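You operate a simulated robot arm through the tools that you are given. There is no shell and no other tool. Be economical: measure what you need, move in short steps, check, and stop when the job is done.

You run a simulated two-armed robot. Do the job below in one go: nothing can be reset, and whatever is moved stays where it is left.

Task
Shut the chute's flap, free the red stop, reset and restart the screw.
Fine: in that order; green screw button on the desk, till its lamp is lit; decanter and sieve stay off.

It is judged by the outcome, as a careful person would: the job done as asked, and still so three seconds after it is handed in. It fails if anything else is knocked over, pushed out of place, dropped, spilled or broken.

Robot
Two 7-joint arms with two-finger parallel grippers on one trunk, on a base that drives. Base frame: it is fixed to the floor where the robot stands at the start and does not move with it; the origin is under the middle of the robot, x ahead of it, y to its left, z up. Units: m, degrees, N and s.
The left shoulder is at the start at [0.11, 0.169, 1.511], the right one opposite. With the tool pointing down near the work surface each hand reaches from about 0.42 to 0.74 m from the robot's upright axis, wherever it stands, measured 20 degrees to its own side. Places, roughly: black decanter button [-1.4, 1.6, 1]; black dial on the desk [-1.5, 1.3, 1.1]; black screw button [-1.3, 1.6, 1]; black sieve button [-1.5, 1.6, 1]; blue decanter [2.5, 0.4, 0.8]; blue reset button [-1.5, 1.5, 1]; flap on the steel chute [0.9, 0, 1.1]; green button at the end of the decanter [0.7, 0.4, 0.8]; green decanter button [-1.4, 1.5, 1]; green screw button [-1.3, 1.6, 1]; green screw lamp [-1.3, 1.5, 1.1]; green sieve button [-1.4, 1.5, 1]; red mushroom stop [-1.6, 1.5, 1]; red switch at the end of the decanter [0.8, 0.3, 1]; steel bolt at the end of the decanter [0.8, 0.2, 0.9]; steel chute at the end of the decanter [0.7, -0.1, 0.4]. Payload 1.57 kg a hand.
The tool frame of a hand sits at the grasp point between the pads (the TCP): z along the fingers, y along the line on which they close. The tips reach 0.03 m beyond it. Largest opening 0.08 m; finger width 0.017, thickness 0.012; the body of the gripper, 0.04 by 0.082 m, starts 0.08 m behind the TCP.
Orientation is that of the tool frame in the base frame, as a unit quaternion [w, x, y, z]. With the fingers straight down and closing along the base's y, the tool's x points along the base's -x, its y along +y and its z along -z.

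Tools
- The arms move only by the tool step_arm. It takes "left_targets", "right_targets" or both (then of equal length, played together; a hand with none holds still); each is a list of rows, each a list of 7 numbers: the shift along the base's x, y, z in units of 150 mm (1.0 is 150 mm), then the turn, a rotation vector about the base's x, y, z in units of 180 degrees (1.0 is 180 degrees), then the finger opening in m, from 0 to 0.08. In form: [[x, y, z, ax, ay, az, claw], ...]. A call has 1 to 20 rows; each row is the pose to reach, as a shift and turn from the pose commanded when the call began. A call with a number of a shift or a turn outside -1 to 1 is refused whole. Rows are played at 5 a second. More than 0.05 m and 8.6 degrees between two rows, or a gripper value outside its range, and nothing of the call is played. A pose out of reach is approached as far as the arm can. The call stops where the force on the tool passes 40 N (or 10 N more than at its start, if that is more) or the arm is blocked; 0.2 s more then pass. The fingers move at their own pace (about 0.072 m/s each) and stop on an object; they squeeze with about 33 N. The grip force told is the motor's: it shows also when the fingers shut on nothing. Time passes only in rows, and 0.2 s behind the last, so rows that repeat a pose let the fingers close. The reply holds the time, the measured pose of the TCP, the force on the tool along the base axes, the opening and the grip force, in the units named above and with some noise, with the torque about the TCP (base axes, N m) and any sound that the robot's microphone picked up, and new pictures: "show" is both (left out), scene, wrist or none (wrist: the cameras of the hands that moved).
- Cameras (640 x 400 px; columns grow to the right, rows downward): "scene" is now at [0.164, 0.002, 1.7003]; the picture's right is [0.02, -1.00, 0.00], its down [-0.70, -0.01, -0.71] and it looks along [0.71, 0.01, -0.70] (base axes); focal length 251 px, centre (320, 200). "left" rides on the left gripper at [0.072, 0.007, -0.122] in its tool frame; the picture's right is [-0.09, 1.00, 0.00], its down [-0.84, -0.08, -0.54] and it looks along [-0.54, -0.05, 0.84] (tool axes); focal length 238 px, centre (320, 200). "right" rides on the right gripper at [0.072, -0.007, -0.122] in its tool frame; the picture's right is [0.09, 1.00, 0.00], its down [-0.84, 0.08, -0.54] and it looks along [-0.54, 0.05, 0.84] (tool axes); focal length 238 px, centre (320, 200). There is no depth. A picture from a camera that has moved, and an enlarged one, comes with that camera's place and axes in the base frame and with its lens.
- slide_trunk(by): slides the trunk up (or, below 0, down) by that many m; the arms and the scene camera ride with it, the base frame stays. It gives what a move gives, with no picture.
- roll_base(legs): drives the robot by 1 to 6 legs, each [ahead, left, turn to the left] in m, m and degrees, along the robot's own axes; the way and the turn of a leg run together, so that a leg with both is an arc; at most 1.5 m and 180 degrees a leg. The arms and the cameras ride along, it lands a little off, and it stops where it bumps. It gives what a move gives, and a new picture of the scene camera.
- aim_head(pan, tilt): turns the head with the scene camera to pan (to the left, within 86 degrees either way) and tilt (down, from -29 to 69), counted from straight ahead of the robot. It gives what a move gives, and a new picture of the scene camera.
- zoom(camera, box): a new picture of the part [left, top, right, bottom] of that camera's present view, enlarged. No time passes.
- sign_off(): hands the job in; it is judged then, once.

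Go step by step. Nothing tells you exact positions but the pictures and the camera data: compare them with the known pose of the tool, close in by small moves and look again before you grip or let go. The budget is 120 turns and 260 pictures, counting those below and the enlarged ones. Unless the task says otherwise, let go and move clear before handing in, and close with one line.

The tools are called after "Request:" as name(argument=value, ...) on one line, values as JSON. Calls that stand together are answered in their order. step_arm: Moves the arms, as the interface text tells. Its arguments: {"type":"object","properties":{"left_targets":{"type":"array","items":{"type":"array","items":{"type":"number"}}},"right_targets":{"type":"array","items":{"type":"array","items":{"type":"number"}}},"show":{"type":"string","enum":["both","scene","wrist","none"]}},"required":[]} The other tools are called the same way: slide_trunk (by) slides the trunk up or down; roll_base (legs) drives the base; aim_head (pan, tilt) turns the head that bears the scene camera; zoom (camera, box) takes an enlarged picture of a part of a camera's view; sign_off () hands the job in.

At the start:

```text
clock: 0.0
left_eef_pos: [0.6828, 0.2315, 1.1491]
left_ee_rot: [0.0, 0.0, 1.0, 0.0]
left_contact_force: [-0.3, 0.5, -0.3]
left_wrist_torque: [0.0, -0.03, 0.01]
left_gripper_width: 0.0801
left_finger_force: 0.0
right_eef_pos: [0.6029, -0.3802, 1.1499]
right_ee_rot: [0.0, 0.001, 1.0, 0.0]
right_contact_force: [0.2, 0.2, 0.6]
right_wrist_torque: [0.03, 0.0, 0.0]
right_gripper_width: 0.08
right_finger_force: 0.0
trunk travel left (down, up): [-0.825, 0.065]
robot x, y, heading: [0.0027, 0.0, 0.1]
head pan, tilt: [1.0, 44.6]
```

scene: 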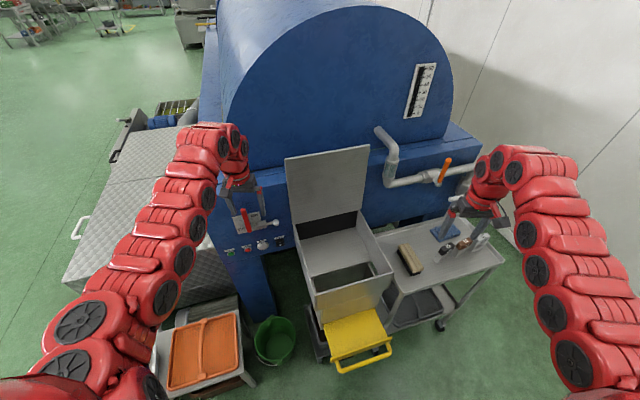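
right: 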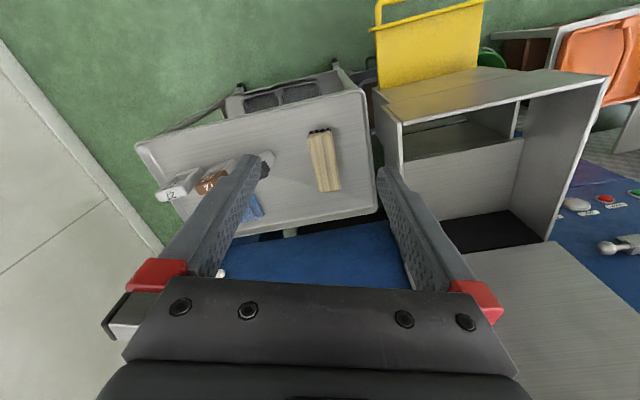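
left: 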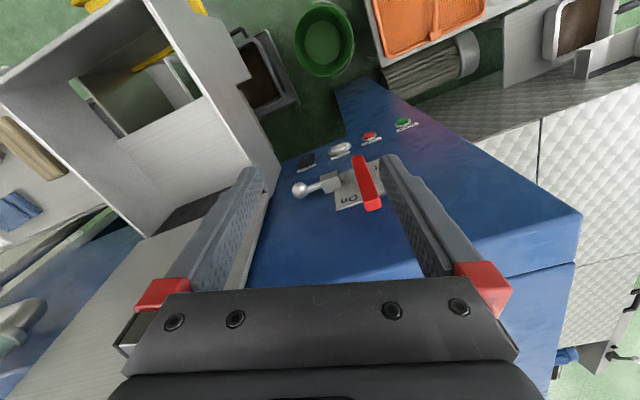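

The chute's flap stands open, leaning back toward the blue decanter. I look at it closer before moving.

Request:
zoom(camera="scene", box=[200, 130, 420, 390])

Request:
zoom(camera="left", box=[220, 90, 460, 240])

```text
1.54 times, centred on (310, 260) of scene
camera zoom: at [0.164, 0.002, 1.7003], right [0.02, -1.0, 0.0], down [-0.7, -0.01, -0.71], along [0.71, 0.01, -0.7], focal length 386 px, centre (335, 108)
```

zoom: 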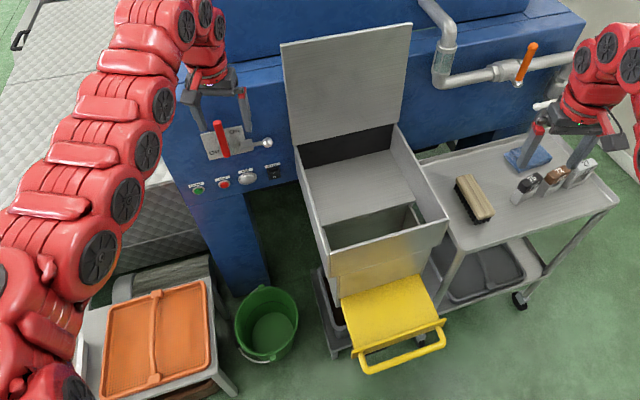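

```text
2.67 times, centred on (340, 165) of left
camera zoom: at [0.6104, 0.2368, 1.2718], right [0.09, 1.0, 0.0], down [0.84, -0.08, 0.54], along [0.54, -0.05, -0.84], focal length 636 px, centre (267, 293)
```

zoom: 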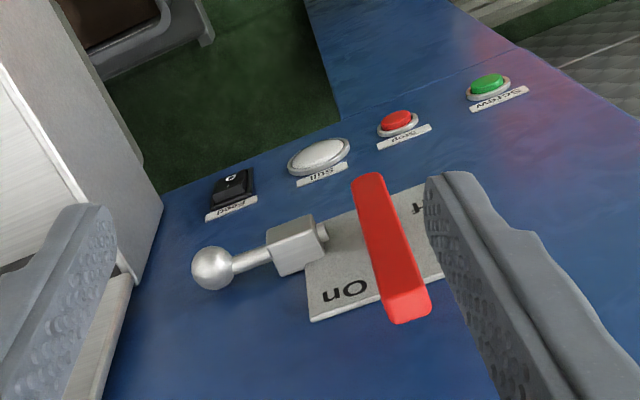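

The flap seems near-vertical at x≈0.9, from z≈0.87 to 1.2, y about -0.16 to 0.13. I tilt the head and move the left hand up to see how it leans and what is behind it.

Request:
aim_head(pan=0, tilt=30)

Request:
step_arm(left_targets=[[0, 0, 0.25, 0, 0, 0, 0.08], [0, 0, 0.5, 0, 0, 0, 0.08], [0, 0, 0.75, 0, 0, 0, 0.08], [0, 0, 1, 0, 0, 0, 0.08]], show="both")

```text
clock: 0.8
left_eef_pos: [0.6827, 0.2314, 1.1495]
left_ee_rot: [0.0, -0.001, 1.0, 0.0]
left_contact_force: [0.6, -0.4, 0.3]
left_wrist_torque: [-0.01, -0.03, 0.01]
left_gripper_width: 0.0801
left_finger_force: 0.2
right_eef_pos: [0.6021, -0.3791, 1.1496]
right_ee_rot: [0.0, 0.001, 1.0, 0.001]
right_contact_force: [0.3, 0.1, -0.4]
right_wrist_torque: [0.01, 0.02, 0.02]
right_gripper_width: 0.08
right_finger_force: 0.2
trunk travel left (down, up): [-0.825, 0.065]
robot x, y, heading: [-0.0014, -0.0027, -0.2]
head pan, tilt: [0.0, 30.0]
camera scene: at [0.1728, 0.0006, 1.7222], right [0.0, -1.0, 0.0], down [-0.5, 0.0, -0.87], along [0.87, 0.0, -0.5], focal length 251 px, centre (320, 200)
```

scene: 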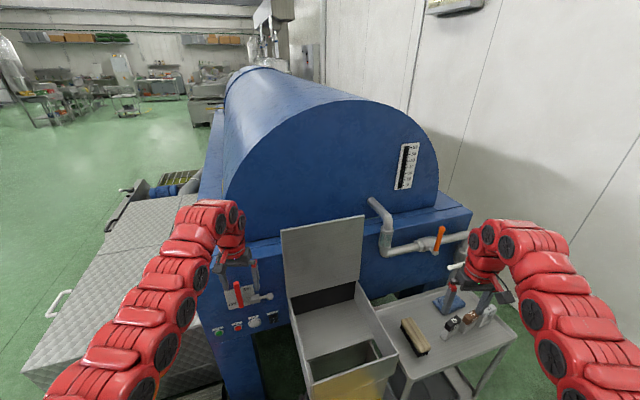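

```text
clock: 1.8
left_eef_pos: [0.6919, 0.2311, 1.2787]
left_ee_rot: [0.0, 0.0, 1.0, 0.0]
left_contact_force: [0.1, 0.0, 0.7]
left_wrist_torque: [0.04, -0.01, 0.01]
left_gripper_width: 0.0799
left_finger_force: 0.0
left hand out of reach, approached as far as the arm can: row 4
right_eef_pos: [0.6015, -0.3804, 1.1485]
right_ee_rot: [0.0, 0.0, 1.0, 0.001]
right_contact_force: [-0.2, -0.5, 0.0]
right_wrist_torque: [0.01, -0.01, 0.02]
right_gripper_width: 0.0803
right_finger_force: 0.0
trunk travel left (down, up): [-0.825, 0.065]
robot x, y, heading: [-0.0004, -0.0005, -0.3]
head pan, tilt: [0.0, 30.0]
camera scene: at [0.1737, -0.0007, 1.7221], right [0.0, -1.0, 0.0], down [-0.5, 0.0, -0.87], along [0.87, 0.0, -0.5], focal length 251 px, centre (320, 200)
camera left: at [0.6205, 0.2367, 1.4015], right [0.09, 1.0, 0.0], down [0.84, -0.08, 0.54], along [0.54, -0.05, -0.84], focal length 238 px, centre (320, 200)
```

scene: 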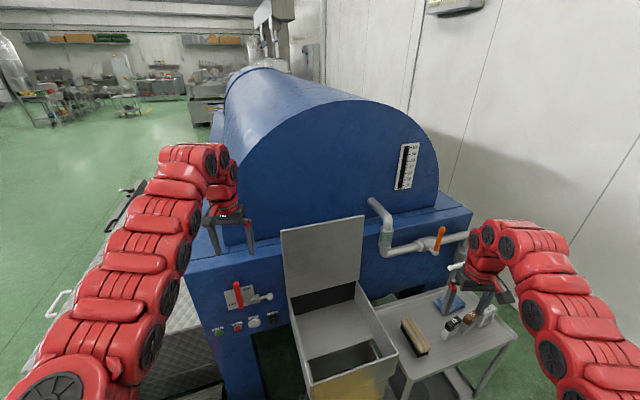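
left: 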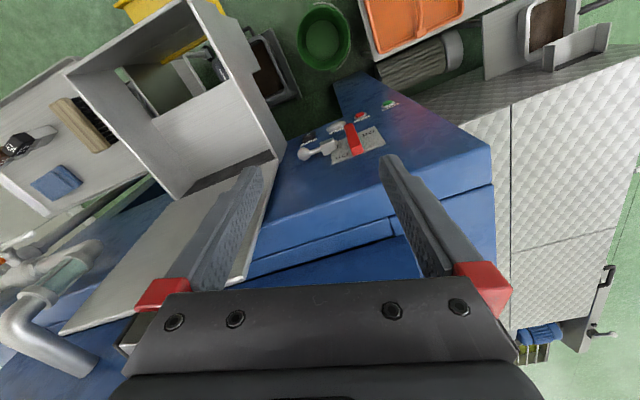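

Request:
zoom(camera="scene", box=[170, 190, 410, 340])

Request:
zoom(camera="left", box=[60, 70, 540, 370])

```text
2.67 times, centred on (290, 265) of scene
camera zoom: at [0.1737, -0.0007, 1.7221], right [0.0, -1.0, 0.0], down [-0.5, 0.0, -0.87], along [0.87, 0.0, -0.5], focal length 668 px, centre (400, 27)
```

zoom: 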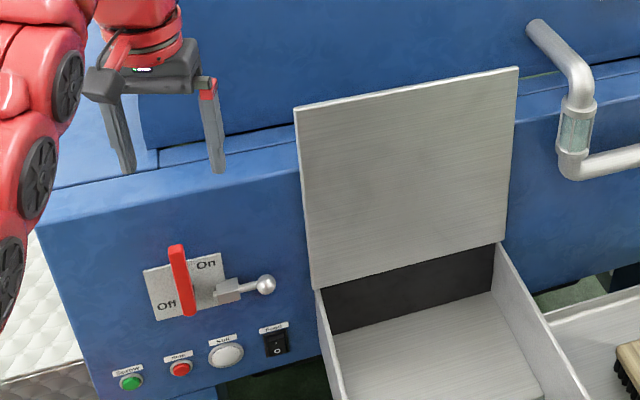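

```text
1.33 times, centred on (300, 220) of left
camera zoom: at [0.6205, 0.2367, 1.4015], right [0.09, 1.0, 0.0], down [0.84, -0.08, 0.54], along [0.54, -0.05, -0.84], focal length 318 px, centre (347, 173)
```

zoom: 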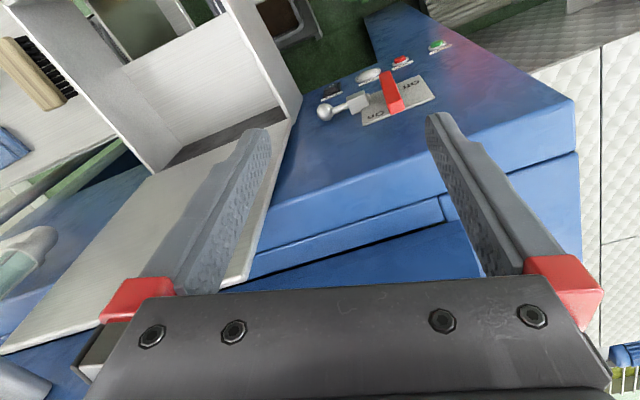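

The decanter end is yawed about 19° and the flap is a ~0.3 m plate, top edge from (0.84, 0.13, 1.22) to (0.94, -0.16, 1.22), near vertical. I turn the left hand to point 45° forward-down with the fingers closing in the flap's swing plane, to straddle its top edge.

Request:
step_arm(left_targets=[[0, 0, -0.02, 0.0217, -0.0154, -0.0371, 0.08], [0, 0, -0.04, 0.0434, -0.0308, -0.0743, 0.08], [0, 0, -0.06, 0.065, -0.0462, -0.1114, 0.08], [0, 0, -0.08, 0.0867, -0.0616, -0.1486, 0.08], [0, 0, -0.1, 0.1084, -0.077, -0.1857, 0.08], [0, 0, -0.1, 0.1301, -0.0924, -0.2228, 0.08], [0, 0, -0.1, 0.1518, -0.1078, -0.26, 0.08], [0, 0, -0.1, 0.1734, -0.1232, -0.2971, 0.08], [0, 0, -0.1, 0.1951, -0.1386, -0.3343, 0.08], [0, 0, -0.1, 0.2168, -0.154, -0.3714, 0.08]])

```text
clock: 4.0
left_eef_pos: [0.6912, 0.233, 1.266]
left_ee_rot: [0.222, 0.534, 0.753, 0.314]
left_contact_force: [-0.2, -0.5, 0.3]
left_wrist_torque: [0.0, 0.0, 0.03]
left_gripper_width: 0.08
left_finger_force: 0.0
left hand out of reach, approached as far as the arm can: row 5, 6
right_eef_pos: [0.6011, -0.3802, 1.15]
right_ee_rot: [0.0, 0.001, 1.0, 0.0]
right_contact_force: [0.2, 1.0, 0.5]
right_wrist_torque: [0.03, -0.01, 0.02]
right_gripper_width: 0.08
right_finger_force: 0.0
trunk travel left (down, up): [-0.825, 0.065]
robot x, y, heading: [-0.0013, -0.0023, -0.1]
head pan, tilt: [0.0, 30.0]
camera scene: at [0.1719, -0.0006, 1.7224], right [0.0, -1.0, 0.0], down [-0.5, 0.0, -0.87], along [0.87, 0.0, -0.5], focal length 251 px, centre (320, 200)
camera left: at [0.5898, 0.2717, 1.3566], right [0.69, 0.14, 0.71], down [-0.14, -0.94, 0.33], along [0.71, -0.32, -0.63], focal length 238 px, centre (320, 200)
```

scene: 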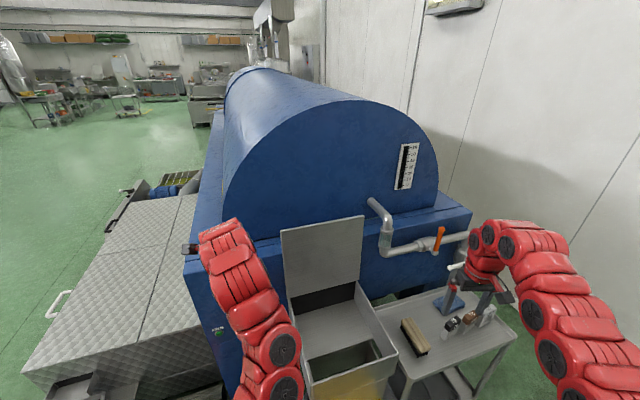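
left: 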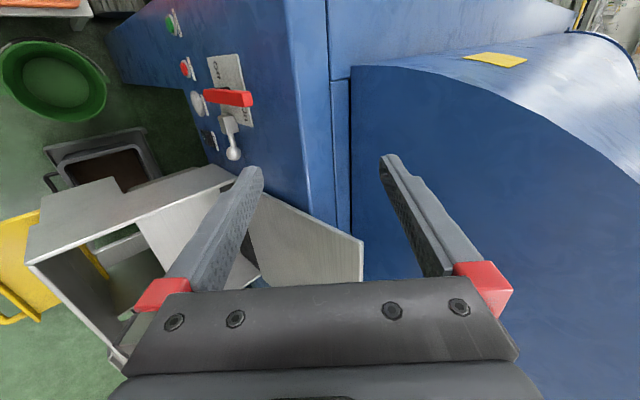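

The corner measures (0.84, 0.13, 1.22) in both views. I bring the left hand to just in front of and above the top edge.

Request:
step_arm(left_targets=[[0.12, -0.25, 0, 0, 0, 0, 0.08], [0.24, -0.5, 0, 0, 0, 0, 0.08], [0.36, -0.75, 0, 0, 0, 0, 0.08], [0.48, -1, 0, 0, 0, 0, 0.08]])

```text
clock: 5.0
left_eef_pos: [0.765, 0.0798, 1.2644]
left_ee_rot: [0.222, 0.535, 0.753, 0.312]
left_contact_force: [0.5, -0.2, 0.6]
left_wrist_torque: [0.0, 0.02, 0.03]
left_gripper_width: 0.08
left_finger_force: 0.0
right_eef_pos: [0.6022, -0.3805, 1.1485]
right_ee_rot: [0.0, 0.001, 1.0, 0.002]
right_contact_force: [0.6, -0.1, 0.0]
right_wrist_torque: [0.05, 0.03, 0.0]
right_gripper_width: 0.08
right_finger_force: 0.1
trunk travel left (down, up): [-0.825, 0.065]
robot x, y, heading: [0.0005, 0.0006, 0.0]
head pan, tilt: [0.0, 30.0]
camera scene: at [0.1736, -0.0015, 1.7222], right [0.0, -1.0, 0.0], down [-0.5, 0.0, -0.87], along [0.87, 0.0, -0.5], focal length 251 px, centre (320, 200)
camera left: at [0.6636, 0.1195, 1.3562], right [0.7, 0.15, 0.7], down [-0.14, -0.93, 0.33], along [0.71, -0.32, -0.63], focal length 238 px, centre (320, 200)
```

scene: 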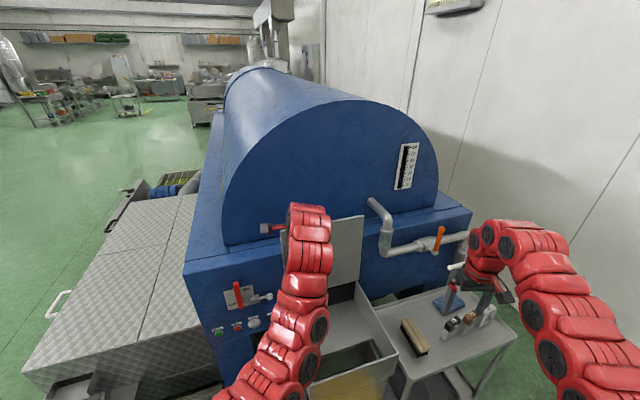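
left: 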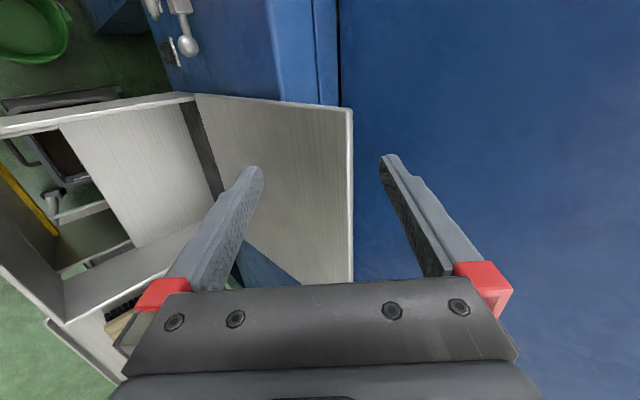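

Advance along the finger direction so the top edge slides between the fingers, rear finger behind it.

Request:
step_arm(left_targets=[[0.133, 0.03, -0.133, 0, 0, 0, 0.08], [0.267, 0.06, -0.267, 0, 0, 0, 0.08], [0.4, 0.09, -0.4, 0, 0, 0, 0.08], [0.533, 0.12, -0.533, 0, 0, 0, 0.08]])

```text
clock: 6.0
left_eef_pos: [0.844, 0.0994, 1.1836]
left_ee_rot: [0.222, 0.535, 0.754, 0.311]
left_contact_force: [-2.3, 0.1, -2.2]
left_wrist_torque: [0.09, -0.2, -0.03]
left_gripper_width: 0.0802
left_finger_force: 0.0
right_eef_pos: [0.6006, -0.3796, 1.1513]
right_ee_rot: [0.001, 0.0, 1.0, 0.0]
right_contact_force: [-0.3, 0.5, 0.6]
right_wrist_torque: [0.01, -0.01, -0.01]
right_gripper_width: 0.0801
right_finger_force: 0.0
trunk travel left (down, up): [-0.825, 0.065]
robot x, y, heading: [-0.0013, 0.0004, 0.1]
head pan, tilt: [0.0, 30.0]
camera scene: at [0.1707, 0.0003, 1.7225], right [0.0, -1.0, 0.0], down [-0.5, 0.0, -0.87], along [0.87, 0.0, -0.5], focal length 251 px, centre (320, 200)
camera left: at [0.7427, 0.1389, 1.2742], right [0.69, 0.15, 0.7], down [-0.14, -0.93, 0.33], along [0.71, -0.33, -0.63], focal length 238 px, centre (320, 200)
```

scene: 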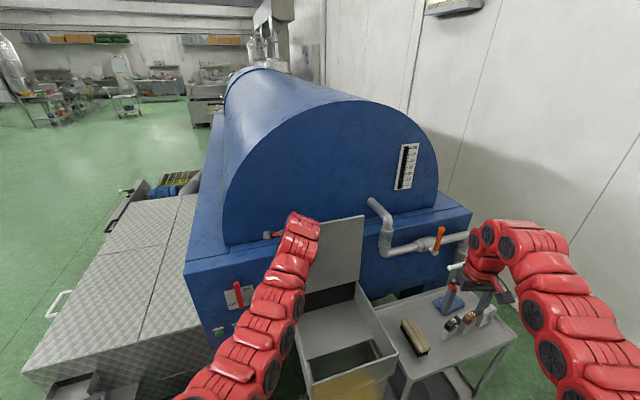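
left: 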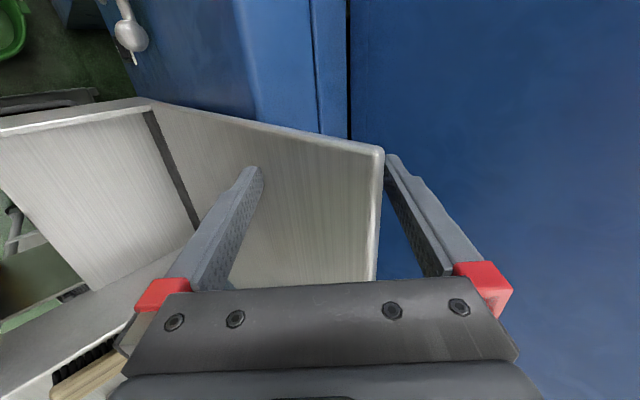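

The edge is between the fingers with only light contact. I pull the flap forward along its arc, caged between the fingers.

Request:
step_arm(left_targets=[[-0.115, -0.04, 0, 0, 0, 0, 0.08], [-0.23, -0.08, -0.005, 0, 0, 0, 0.08], [-0.345, -0.12, -0.015, 0, 0, 0, 0.08], [-0.46, -0.16, -0.023, 0, 0, 0, 0.08], [-0.57, -0.2, -0.05, 0, 0, 0, 0.08], [-0.68, -0.237, -0.09, 0, 0, 0, 0.08], [-0.79, -0.275, -0.135, 0, 0, 0, 0.08], [-0.887, -0.31, -0.183, 0, 0, 0, 0.08]])

```text
clock: 7.8
left_eef_pos: [0.7098, 0.0539, 1.1576]
left_ee_rot: [0.221, 0.534, 0.754, 0.312]
left_contact_force: [-0.9, 1.3, 1.4]
left_wrist_torque: [-0.01, -0.03, 0.0]
left_gripper_width: 0.0799
left_finger_force: 0.0
right_eef_pos: [0.6025, -0.3798, 1.1495]
right_ee_rot: [0.0, 0.002, 1.0, 0.0]
right_contact_force: [-0.1, 0.4, 0.5]
right_wrist_torque: [-0.03, 0.02, 0.01]
right_gripper_width: 0.0801
right_finger_force: 0.0
trunk travel left (down, up): [-0.825, 0.065]
robot x, y, heading: [0.0015, 0.0036, -0.1]
head pan, tilt: [0.0, 30.0]
camera scene: at [0.1724, 0.0007, 1.7223], right [0.0, -1.0, 0.0], down [-0.5, 0.0, -0.87], along [0.87, 0.0, -0.5], focal length 251 px, centre (320, 200)
camera left: at [0.6089, 0.0924, 1.2493], right [0.69, 0.15, 0.7], down [-0.14, -0.93, 0.33], along [0.71, -0.33, -0.63], focal length 238 px, centre (320, 200)
```

scene: 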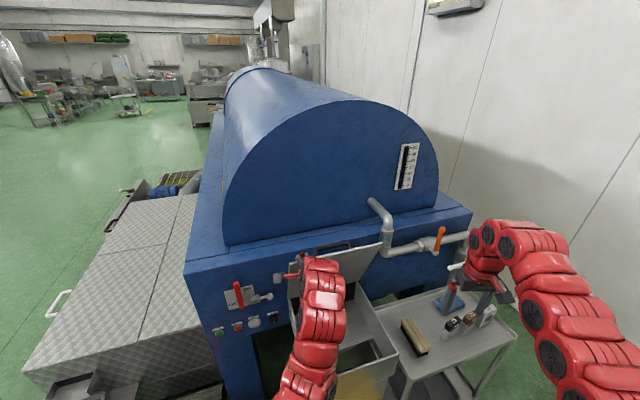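
left: 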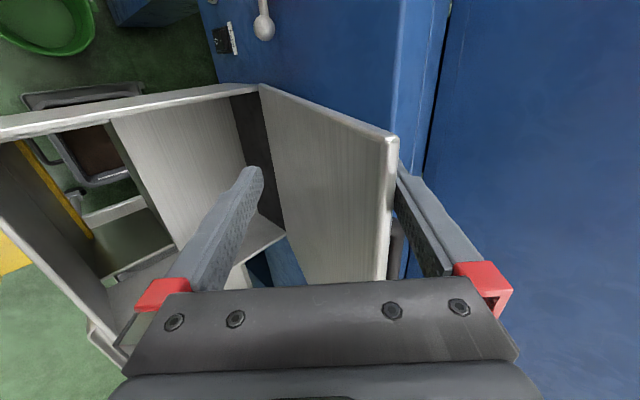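

It follows nicely, resting against the rear finger with a stiff hinge. Continue down the arc.

Request:
step_arm(left_targets=[[-0.13, -0.045, -0.085, 0, 0, 0, 0.08], [-0.25, -0.087, -0.18, 0, 0, 0, 0.08], [-0.359, -0.125, -0.282, 0, 0, 0, 0.08], [-0.45, -0.157, -0.4, 0, 0, 0, 0.08], [-0.54, -0.19, -0.53, 0, 0, 0, 0.08], [-0.623, -0.218, -0.66, 0, 0, 0, 0.08]])

```text
clock: 9.2
left_eef_pos: [0.616, 0.0213, 1.0585]
left_ee_rot: [0.221, 0.534, 0.754, 0.312]
left_contact_force: [0.3, 0.1, -0.2]
left_wrist_torque: [-0.03, -0.02, -0.01]
left_gripper_width: 0.0799
left_finger_force: 0.0
right_eef_pos: [0.6018, -0.38, 1.1497]
right_ee_rot: [0.0, 0.001, 1.0, 0.0]
right_contact_force: [0.1, -0.1, 0.4]
right_wrist_torque: [0.01, 0.01, 0.02]
right_gripper_width: 0.0799
right_finger_force: 0.0
trunk travel left (down, up): [-0.825, 0.065]
robot x, y, heading: [0.0013, 0.0013, 0.0]
head pan, tilt: [0.0, 30.0]
camera scene: at [0.1724, 0.0008, 1.7223], right [0.0, -1.0, 0.0], down [-0.5, 0.0, -0.87], along [0.87, 0.0, -0.5], focal length 251 px, centre (320, 200)
camera left: at [0.5149, 0.0607, 1.1501], right [0.69, 0.15, 0.7], down [-0.14, -0.93, 0.33], along [0.71, -0.32, -0.63], focal length 238 px, centre (320, 200)
```

scene: 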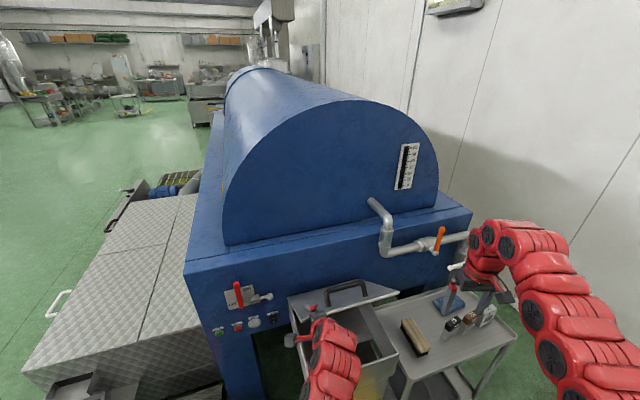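
left: 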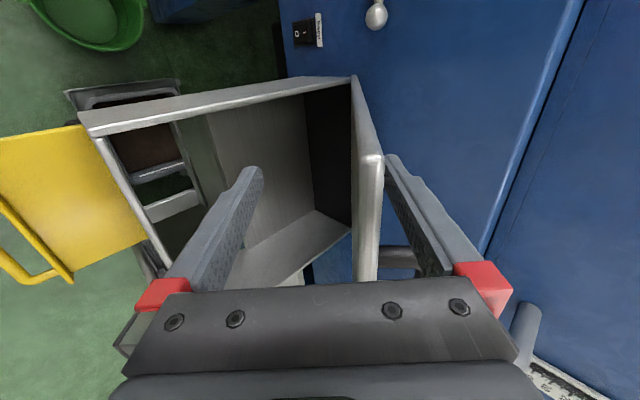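

The flap stays where it is put at about 50°, so I withdraw, close the fingers, and move above it to press it down from the top.

Request:
step_arm(left_targets=[[-0.178, -0.062, 0.189, 0, 0, 0, 0.08], [-0.357, -0.125, 0.378, 0, 0, 0, 0.08], [-0.535, -0.187, 0.567, 0, 0, 0, 0.08], [-0.535, -0.187, 0.78, 0, 0, 0, 0], [-0.535, -0.187, 0.997, 0, 0, 0, 0], [-0.296, -0.103, 0.997, 0, 0, 0, 0], [-0.057, -0.02, 0.997, 0, 0, 0, 0], [0.182, 0.064, 0.997, 0, 0, 0, 0], [0.422, 0.147, 0.997, 0, 0, 0, 0]])

```text
clock: 11.2
left_eef_pos: [0.6814, 0.0465, 1.2066]
left_ee_rot: [0.221, 0.534, 0.754, 0.311]
left_contact_force: [-0.1, 0.0, -0.1]
left_wrist_torque: [0.02, 0.05, -0.02]
left_gripper_width: 0.0001
left_finger_force: 21.6
right_eef_pos: [0.6025, -0.3792, 1.1501]
right_ee_rot: [0.0, 0.002, 1.0, 0.0]
right_contact_force: [0.5, -0.4, 1.0]
right_wrist_torque: [-0.07, 0.0, -0.02]
right_gripper_width: 0.0801
right_finger_force: 0.1
trunk travel left (down, up): [-0.825, 0.065]
robot x, y, heading: [0.0015, -0.0038, -0.1]
head pan, tilt: [0.0, 30.0]
camera scene: at [0.1746, 0.0016, 1.7221], right [0.0, -1.0, 0.0], down [-0.5, 0.0, -0.87], along [0.87, 0.0, -0.5], focal length 251 px, centre (320, 200)
camera left: at [0.5803, 0.0857, 1.2991], right [0.7, 0.15, 0.7], down [-0.14, -0.93, 0.33], along [0.7, -0.33, -0.63], focal length 238 px, centre (320, 200)
```

scene: 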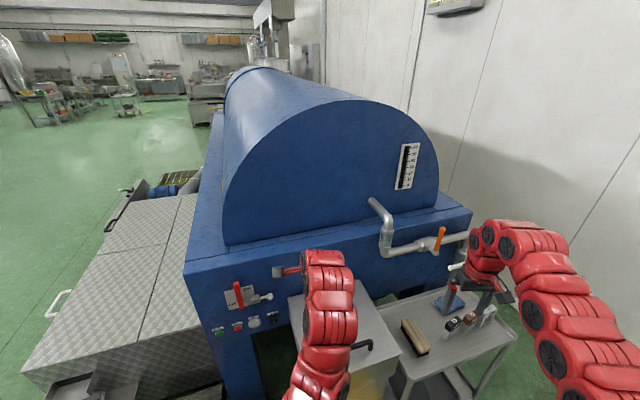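
left: 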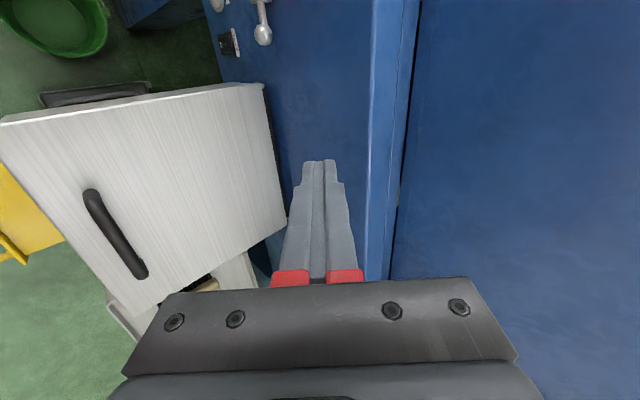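

The flap has swung down on its own; I check if it lies fully shut.

Request:
zoom(camera="left", box=[0, 60, 320, 330])

Request:
zoom(camera="scene", box=[250, 270, 430, 400])

```text
1.48 times, centred on (160, 195) of left
camera zoom: at [0.5803, 0.0857, 1.2991], right [0.7, 0.15, 0.7], down [-0.14, -0.93, 0.33], along [0.7, -0.33, -0.63], focal length 353 px, centre (557, 207)
```

zoom: 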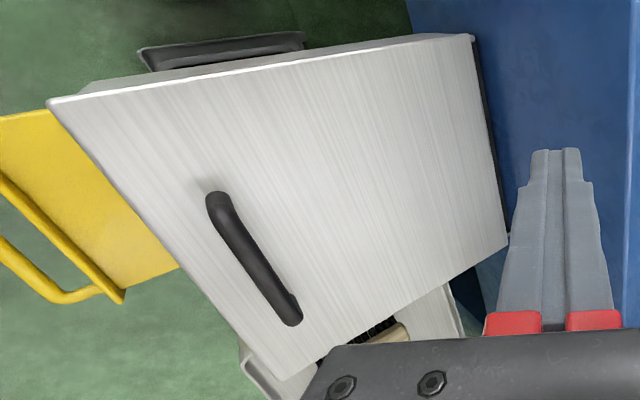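

```text
3.08 times, centred on (340, 335) of scene
camera zoom: at [0.1746, 0.0016, 1.7221], right [0.0, -1.0, 0.0], down [-0.5, 0.0, -0.87], along [0.87, 0.0, -0.5], focal length 771 px, centre (258, -215)
```

zoom: 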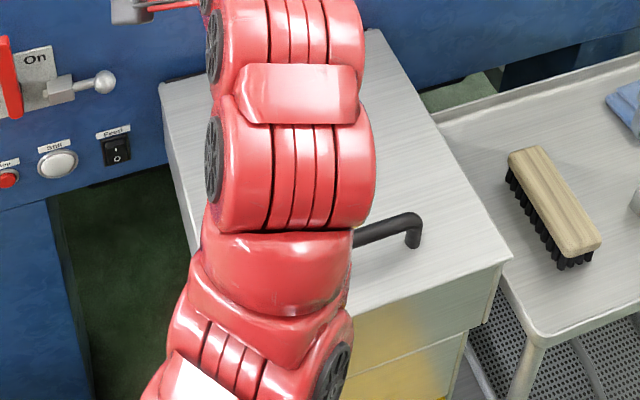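

The flap lies flush and shut. I retract the left hand to its upright pose and look toward the desk.

Request:
step_arm(left_targets=[[-0.2, 0.1, 0.05, 0, 0, 0, 0], [-0.4, 0.2, 0.05, -0.0217, 0.0154, 0.0371, 0], [-0.6, 0.3, 0, -0.0434, 0.0308, 0.0743, 0], [-0.8, 0.4, 0, -0.065, 0.0462, 0.1114, 0], [-0.9, 0.5, 0, -0.0867, 0.0616, 0.1486, 0], [-1, 0.6, 0, -0.1084, 0.077, 0.1857, 0], [-1, 0.7, 0, -0.1301, 0.0924, 0.2228, 0], [-1, 0.8, 0, -0.1518, 0.1078, 0.26, 0], [-1, 0.9, 0, -0.1734, 0.1232, 0.2971, 0], [-1, 1, 0, -0.1951, 0.1386, 0.3343, 0], [-1, 1, 0, -0.2168, 0.154, 0.3714, 0]], show="none")

Request:
aim_head(pan=86, tilt=25)

```text
clock: 13.6
left_eef_pos: [0.4218, 0.1833, 1.1189]
left_ee_rot: [0.032, 0.019, 0.998, 0.043]
left_contact_force: [0.7, 0.0, 0.5]
left_wrist_torque: [0.01, 0.01, -0.02]
left_gripper_width: 0.0002
left_finger_force: 21.1
left hand out of reach, approached as far as the arm can: row 7, 8, 9, 10, 11
right_eef_pos: [0.6012, -0.3808, 1.15]
right_ee_rot: [0.001, 0.001, 1.0, 0.0]
right_contact_force: [-0.1, 0.0, 1.2]
right_wrist_torque: [0.0, -0.02, 0.01]
right_gripper_width: 0.0799
right_finger_force: 0.0
trunk travel left (down, up): [-0.825, 0.065]
robot x, y, heading: [-0.0033, -0.0015, -0.2]
head pan, tilt: [0.0, 30.0]
```

```text
clock: 15.2
left_eef_pos: [0.4241, 0.1842, 1.1199]
left_ee_rot: [0.03, 0.021, 0.998, 0.042]
left_contact_force: [-0.2, -0.4, -0.3]
left_wrist_torque: [0.01, 0.02, 0.04]
left_gripper_width: 0.0
left_finger_force: 21.3
right_eef_pos: [0.6012, -0.3807, 1.1498]
right_ee_rot: [0.0, 0.0, 1.0, 0.0]
right_contact_force: [0.1, 0.0, -0.2]
right_wrist_torque: [0.01, 0.06, -0.04]
right_gripper_width: 0.08
right_finger_force: 0.0
trunk travel left (down, up): [-0.825, 0.065]
robot x, y, heading: [0.0037, 0.0049, 0.2]
head pan, tilt: [85.9, 25.0]
camera scene: at [0.0888, 0.0924, 1.7303], right [1.0, -0.07, 0.0], down [-0.03, -0.42, -0.91], along [0.06, 0.9, -0.42], focal length 251 px, centre (320, 200)
```

scene: 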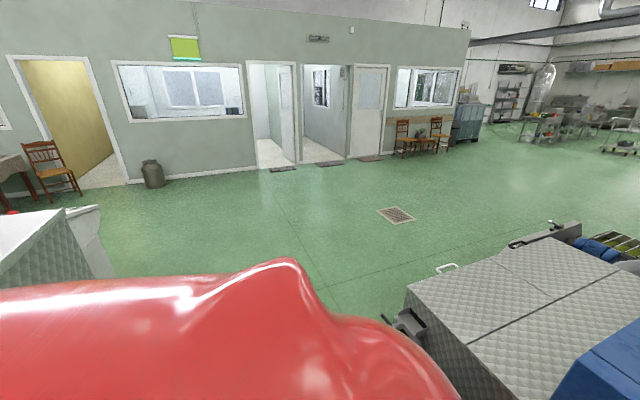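

The desk console is at the picture's left edge, behind-left. I pull the right hand in, then turn left in place.

Request:
step_arm(right_targets=[[-0.25, 0.05, 0, 0, 0, 0, 0], [-0.5, 0.1, 0, 0, 0, 0, 0], [-0.75, 0.15, 0, 0, 0, 0, 0], [-0.95, 0.2, 0, 0, 0, 0, 0]], show="none")

Request:
roll_base(legs=[[0, 0, 60]])

```text
clock: 16.2
left_eef_pos: [0.4228, 0.183, 1.1193]
left_ee_rot: [0.032, 0.02, 0.998, 0.043]
left_contact_force: [-0.2, 0.3, 0.9]
left_wrist_torque: [0.02, 0.02, 0.01]
left_gripper_width: 0.0
left_finger_force: 21.0
right_eef_pos: [0.6015, -0.3806, 1.1502]
right_ee_rot: [0.0, 0.001, 1.0, 0.0]
right_contact_force: [-0.9, -0.4, 0.0]
right_wrist_torque: [0.01, -0.01, -0.01]
right_gripper_width: 0.0
right_finger_force: 21.5
right hand out of reach, approached as far as the arm can: row 1, 2, 3, 4
trunk travel left (down, up): [-0.825, 0.065]
robot x, y, heading: [0.0045, 0.0023, 0.1]
head pan, tilt: [85.9, 25.0]
```

```text
clock: 19.2
left_eef_pos: [0.0654, 0.4564, 1.1204]
left_ee_rot: [0.007, -0.47, 0.881, 0.052]
left_contact_force: [-0.4, -0.3, 0.0]
left_wrist_torque: [-0.02, 0.03, -0.01]
left_gripper_width: 0.0
left_finger_force: 21.2
right_eef_pos: [0.6384, 0.314, 1.1502]
right_ee_rot: [0.0, -0.487, 0.873, 0.001]
right_contact_force: [0.2, -0.4, -0.2]
right_wrist_torque: [-0.02, -0.02, 0.0]
right_gripper_width: 0.0
right_finger_force: 21.4
trunk travel left (down, up): [-0.825, 0.065]
robot x, y, heading: [-0.0006, -0.0034, 58.1]
head pan, tilt: [85.9, 25.0]
camera scene: at [-0.0307, 0.1225, 1.7303], right [0.58, 0.81, 0.0], down [0.34, -0.25, -0.91], along [-0.74, 0.53, -0.42], focal length 251 px, centre (320, 200)
```

scene: 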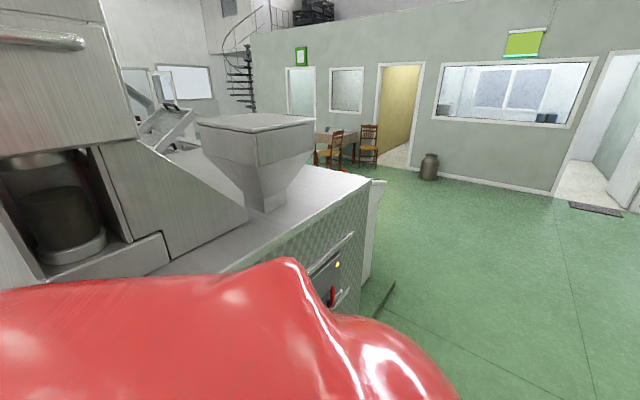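

Request:
zoom(camera="scene", box=[140, 80, 460, 320])

```text
1.67 times, centred on (300, 200) of scene
camera zoom: at [-0.0307, 0.1225, 1.7303], right [0.58, 0.81, 0.0], down [0.34, -0.25, -0.91], along [-0.74, 0.53, -0.42], focal length 418 px, centre (353, 200)
```

zoom: 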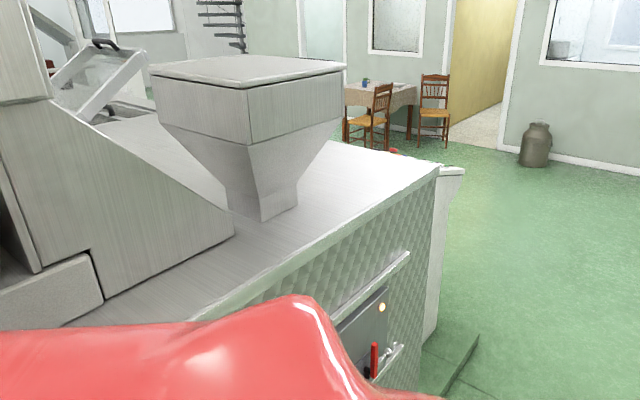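

The desk is at the far end of the grey machine, its panel sloping toward +y, so I drive up the aisle and approach it from the +y side.

Request:
roll_base(legs=[[0, 0, 35], [1.2, 0, 0], [1.1, 0, 0]])

```text
clock: 32.2
left_eef_pos: [-0.3279, 2.7114, 1.12]
left_ee_rot: [0.01, 0.713, -0.699, -0.053]
left_contact_force: [-1.0, -0.7, -0.3]
left_wrist_torque: [-0.04, 0.01, 0.01]
left_gripper_width: 0.0
left_finger_force: 21.6
right_eef_pos: [0.2244, 2.9251, 1.1489]
right_ee_rot: [-0.001, 0.728, -0.685, 0.0]
right_contact_force: [-0.4, -0.7, -0.3]
right_wrist_torque: [0.0, 0.04, -0.01]
right_gripper_width: 0.0
right_finger_force: 21.5
trunk travel left (down, up): [-0.825, 0.065]
robot x, y, heading: [-0.1169, 2.3019, 93.6]
head pan, tilt: [85.9, 25.0]
camera scene: at [-0.2134, 2.3828, 1.7303], right [0.01, 1.0, 0.0], down [0.42, 0.0, -0.91], along [-0.91, 0.01, -0.42], focal length 251 px, centre (320, 200)
```

scene: 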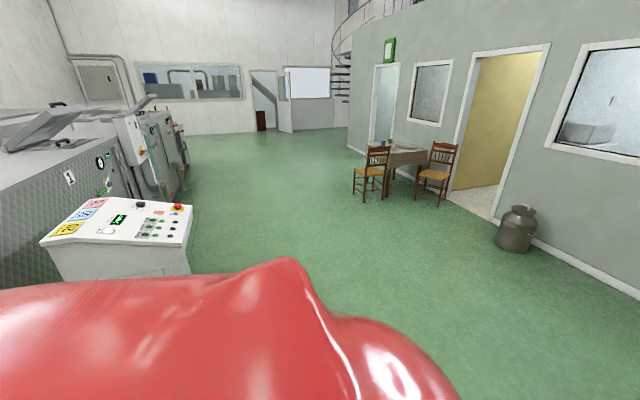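

Request:
zoom(camera="scene", box=[30, 180, 210, 290])

```text
3.56 times, centred on (120, 235) of scene
camera zoom: at [-0.2134, 2.3828, 1.7303], right [0.01, 1.0, 0.0], down [0.42, 0.0, -0.91], along [-0.91, 0.01, -0.42], focal length 891 px, centre (1031, 76)
```

zoom: 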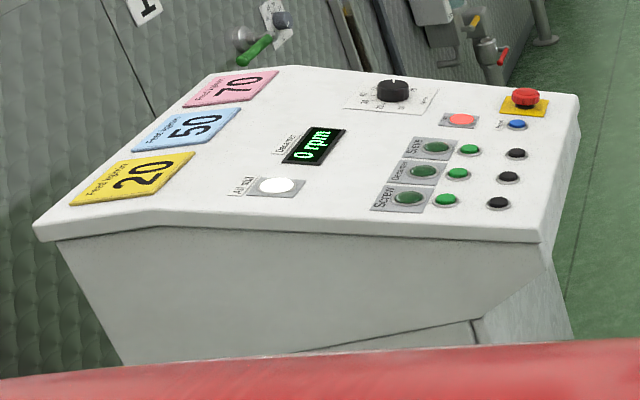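

The panel is clear: screw row nearest me, mushroom stop at the far corner, blue reset beside it; the panel faces heading ~109°. I drive round to stand in front of it, first a bit away.

Request:
roll_base(legs=[[0, 0, 86.4], [1.5, 0, 0], [0, -0.08, 108]])

Request:
aim_head(pan=0, tilt=45)

```text
clock: 47.9
left_eef_pos: [-1.3704, 1.9899, 1.1204]
left_ee_rot: [0.051, 0.592, 0.804, 0.017]
left_contact_force: [-0.5, 0.7, -0.4]
left_wrist_torque: [0.02, -0.02, 0.02]
left_gripper_width: 0.0
left_finger_force: 20.9
right_eef_pos: [-1.8417, 1.6334, 1.1505]
right_ee_rot: [0.0, 0.579, 0.815, 0.0]
right_contact_force: [-0.6, -0.4, 0.2]
right_wrist_torque: [0.01, 0.0, -0.03]
right_gripper_width: 0.0002
right_finger_force: 21.7
trunk travel left (down, up): [-0.825, 0.065]
robot x, y, heading: [-1.6819, 2.3275, -70.5]
head pan, tilt: [85.9, 25.0]
camera scene: at [-1.5663, 2.2778, 1.7303], right [0.26, -0.96, 0.0], down [-0.41, -0.11, -0.91], along [0.87, 0.24, -0.42], focal length 251 px, centre (320, 200)
```

scene: 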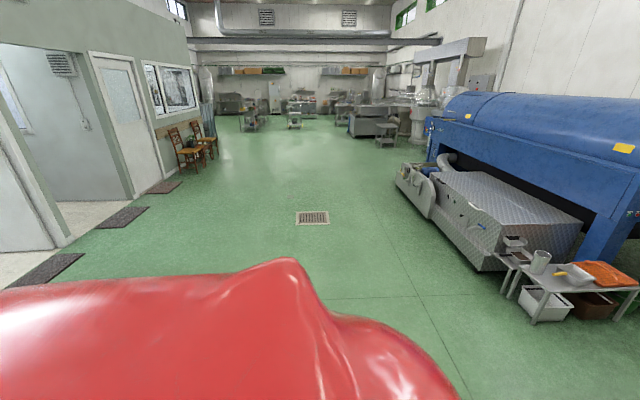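

```text
clock: 49.5
left_eef_pos: [-1.3698, 1.9911, 1.1202]
left_ee_rot: [0.05, 0.593, 0.804, 0.017]
left_contact_force: [0.6, 0.6, -0.1]
left_wrist_torque: [-0.03, -0.03, -0.02]
left_gripper_width: 0.0
left_finger_force: 21.2
right_eef_pos: [-1.8425, 1.6347, 1.1495]
right_ee_rot: [0.0, 0.579, 0.815, 0.0]
right_contact_force: [0.7, 0.4, 0.7]
right_wrist_torque: [-0.01, 0.0, 0.02]
right_gripper_width: 0.0
right_finger_force: 21.1
trunk travel left (down, up): [-0.825, 0.065]
robot x, y, heading: [-1.6853, 2.3243, -70.5]
head pan, tilt: [0.0, 45.0]
camera scene: at [-1.628, 2.1767, 1.6997], right [-0.94, -0.33, 0.0], down [-0.24, 0.67, -0.71], along [0.24, -0.67, -0.71], focal length 251 px, centre (320, 200)
```

scene: 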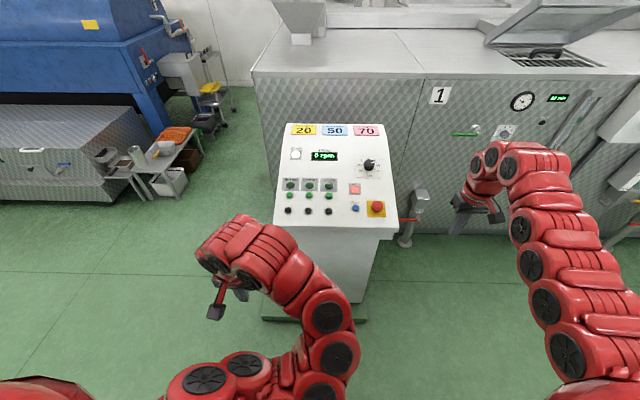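

Request:
zoom(camera="scene", box=[265, 115, 405, 235])

```text
3.33 times, centred on (335, 175) of scene
camera zoom: at [-1.628, 2.1767, 1.6997], right [-0.94, -0.33, 0.0], down [-0.24, 0.67, -0.71], along [0.24, -0.67, -0.71], focal length 835 px, centre (270, 283)
```

zoom: 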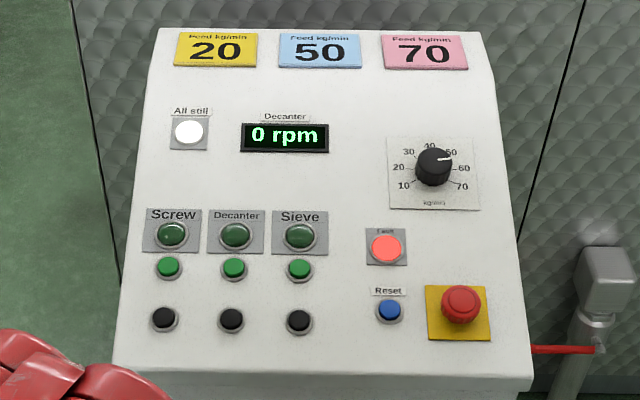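

I now have positions: mushroom (-1.612, 1.522, 1.048), reset (-1.539, 1.539, 1.03), screw green (-1.29, 1.572, 1.045), panel sloping ~20°. I raise the trunk for clearance and try drawing the right hand in before creeping closer.

Request:
slide_trunk(by=0.06)

Request:
step_arm(right_targets=[[-0.08, 0.25, 0, 0, 0, 0, 0], [-0.16, 0.5, 0, 0, 0, 0, 0], [-0.24, 0.75, 0, 0, 0, 0, 0]], left_targets=[[0, 0, 0.1, 0, 0, 0, 0], [0, 0, 0.2, 0, 0, 0, 0], [0, 0, 0.3, 0, 0, 0, 0]], show="scene")

```text
clock: 50.5
left_eef_pos: [-1.3697, 1.9907, 1.1794]
left_ee_rot: [0.051, 0.593, 0.804, 0.017]
left_contact_force: [-1.1, -0.3, 0.4]
left_wrist_torque: [-0.05, -0.01, 0.01]
left_gripper_width: 0.0001
left_finger_force: 21.5
right_eef_pos: [-1.842, 1.6339, 1.2096]
right_ee_rot: [0.0, 0.578, 0.816, 0.0]
right_contact_force: [0.6, 0.1, -0.5]
right_wrist_torque: [-0.02, 0.01, 0.03]
right_gripper_width: 0.0001
right_finger_force: 21.5
trunk travel left (down, up): [-0.885, 0.005]
robot x, y, heading: [-1.6849, 2.3288, -70.5]
head pan, tilt: [0.0, 45.0]
```

```text
clock: 51.3
left_eef_pos: [-1.3697, 2.0017, 1.226]
left_ee_rot: [0.067, 0.601, 0.796, 0.027]
left_contact_force: [0.3, 0.5, 1.3]
left_wrist_torque: [-0.03, 0.0, 0.01]
left_gripper_width: 0.0
left_finger_force: 21.9
left hand out of reach, approached as far as the arm can: row 1, 2, 3
right_eef_pos: [-1.8422, 1.635, 1.2095]
right_ee_rot: [0.0, 0.579, 0.816, 0.001]
right_contact_force: [-0.8, 0.4, -0.2]
right_wrist_torque: [0.03, -0.01, -0.02]
right_gripper_width: 0.0
right_finger_force: 21.3
right hand out of reach, approached as far as the arm can: row 1, 2, 3
trunk travel left (down, up): [-0.885, 0.005]
robot x, y, heading: [-1.6841, 2.3289, -70.8]
head pan, tilt: [0.0, 45.0]
camera scene: at [-1.6283, 2.1768, 1.7598], right [-0.94, -0.33, 0.0], down [-0.23, 0.67, -0.71], along [0.24, -0.67, -0.71], focal length 251 px, centre (320, 200)
```

scene: 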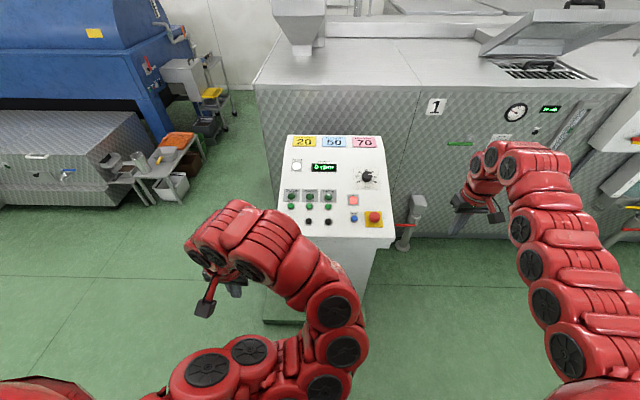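

The right hand did not budge pulling back; I try moving it inward and slightly down to get it off its limit.

Request:
step_arm(right_targets=[[0.2, 0.07, -0.05, 0, 0, 0, 0], [0.4, 0.14, -0.1, 0, 0, 0, 0], [0.6, 0.21, -0.15, 0, 0, 0, 0], [0.8, 0.28, -0.2, 0, 0, 0, 0]])

```text
clock: 52.3
left_eef_pos: [-1.37, 2.001, 1.2277]
left_ee_rot: [0.069, 0.6, 0.797, 0.027]
left_contact_force: [0.7, -1.1, 0.1]
left_wrist_torque: [-0.02, 0.01, -0.04]
left_gripper_width: 0.0003
left_finger_force: 21.5
right_eef_pos: [-1.781, 1.635, 1.1929]
right_ee_rot: [-0.001, 0.579, 0.815, -0.001]
right_contact_force: [0.3, 0.0, -0.5]
right_wrist_torque: [0.0, -0.01, 0.0]
right_gripper_width: 0.0002
right_finger_force: 21.3
right hand out of reach, approached as far as the arm can: row 1, 2, 3, 4
trunk travel left (down, up): [-0.885, 0.005]
robot x, y, heading: [-1.6842, 2.3279, -70.4]
head pan, tilt: [0.0, 45.0]
camera scene: at [-1.6299, 2.1774, 1.7598], right [-0.94, -0.33, 0.0], down [-0.23, 0.67, -0.71], along [0.24, -0.67, -0.71], focal length 251 px, centre (320, 200)
camera right: at [-1.8114, 1.7017, 1.315], right [0.91, 0.42, 0.0], down [0.35, -0.76, 0.54], along [0.23, -0.49, -0.84], focal length 238 px, centre (320, 200)
```

scene: 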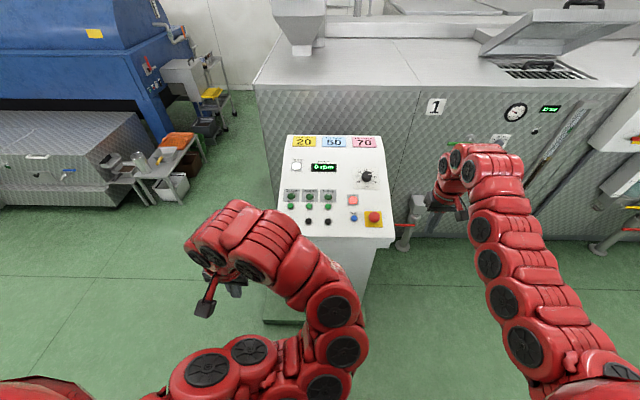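
right: 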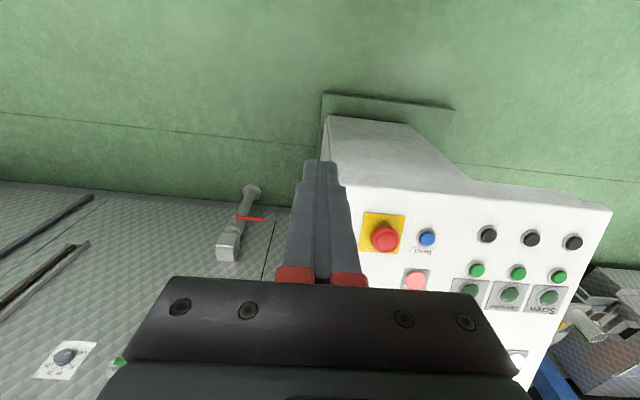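

Request:
step_arm(right_targets=[[0.1, 0.2, -0.1, 0, 0, 0, 0], [0.2, 0.4, -0.15, 0, 0, 0, 0], [0.2, 0.6, -0.2, 0, 0, 0, 0], [0.2, 0.8, -0.2, 0, 0, 0, 0]])

```text
clock: 53.3
left_eef_pos: [-1.3713, 2.001, 1.2267]
left_ee_rot: [0.068, 0.6, 0.796, 0.028]
left_contact_force: [-0.1, -0.4, 0.5]
left_wrist_torque: [0.01, 0.01, -0.01]
left_gripper_width: 0.0
left_finger_force: 22.0
right_eef_pos: [-1.7795, 1.6355, 1.1944]
right_ee_rot: [0.0, 0.579, 0.815, 0.0]
right_contact_force: [-0.1, -0.8, 0.7]
right_wrist_torque: [0.02, 0.03, 0.0]
right_gripper_width: 0.0001
right_finger_force: 21.3
right hand out of reach, approached as far as the arm can: row 1, 2, 3, 4
trunk travel left (down, up): [-0.885, 0.005]
robot x, y, heading: [-1.6856, 2.3286, -70.6]
head pan, tilt: [0.0, 45.0]
camera scene: at [-1.628, 2.1772, 1.7597], right [-0.94, -0.33, 0.0], down [-0.23, 0.67, -0.71], along [0.23, -0.67, -0.71], focal length 251 px, centre (320, 200)
camera right: at [-1.8101, 1.7015, 1.3152], right [0.91, 0.42, 0.0], down [0.35, -0.76, 0.54], along [0.23, -0.49, -0.84], focal length 238 px, centre (320, 200)
```

scene: 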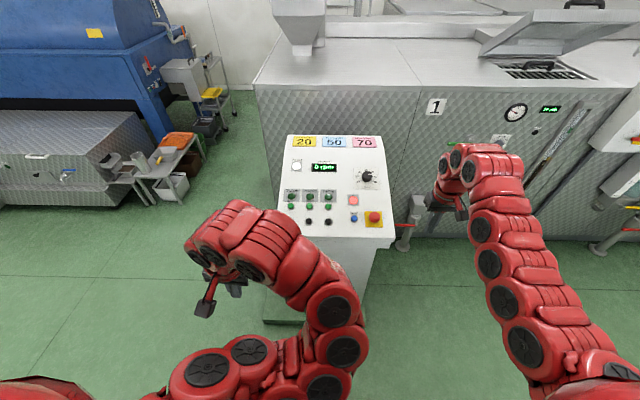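
right: 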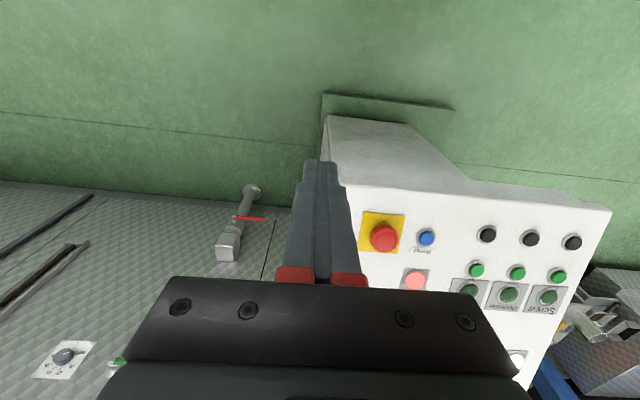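

The hand seems limited at this height relative to the shoulder, so I lower it (clear of the panel's side) and then draw it back.

Request:
step_arm(right_targets=[[0, 0, -0.25, 0, 0, 0, 0], [0, 0.1, -0.5, 0, 0, 0, 0], [0, 0.2, -0.75, 0, 0, 0, 0], [0, 0.4, -0.95, 0, 0, 0, 0], [0, 0.6, -0.95, 0, 0, 0, 0], [0, 0.8, -0.95, 0, 0, 0, 0]])

```text
clock: 54.7
left_eef_pos: [-1.3678, 2.0026, 1.226]
left_ee_rot: [0.067, 0.602, 0.795, 0.026]
left_contact_force: [-0.1, 0.4, 0.2]
left_wrist_torque: [0.0, 0.03, 0.0]
left_gripper_width: 0.0
left_finger_force: 21.5
right_eef_pos: [-1.7781, 1.7622, 1.0548]
right_ee_rot: [0.001, 0.579, 0.816, 0.0]
right_contact_force: [-0.1, 0.7, 0.3]
right_wrist_torque: [-0.04, -0.02, -0.01]
right_gripper_width: 0.0
right_finger_force: 21.1
right hand out of reach, approached as far as the arm can: row 2
trunk travel left (down, up): [-0.885, 0.005]
robot x, y, heading: [-1.6802, 2.328, -70.5]
head pan, tilt: [0.0, 45.0]
camera scene: at [-1.6272, 2.1781, 1.7598], right [-0.94, -0.33, 0.0], down [-0.24, 0.67, -0.71], along [0.23, -0.67, -0.71], focal length 251 px, centre (320, 200)
camera right: at [-1.8081, 1.8284, 1.1756], right [0.91, 0.42, 0.0], down [0.35, -0.76, 0.54], along [0.23, -0.49, -0.84], focal length 238 px, centre (320, 200)
```

scene: 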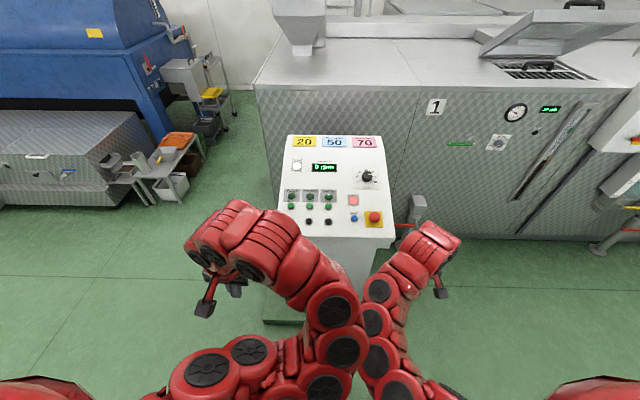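
right: 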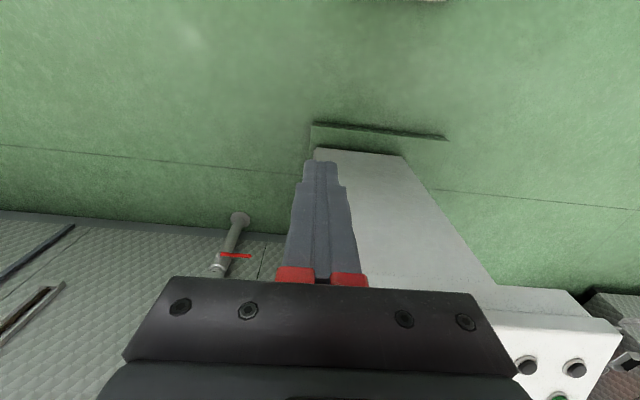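

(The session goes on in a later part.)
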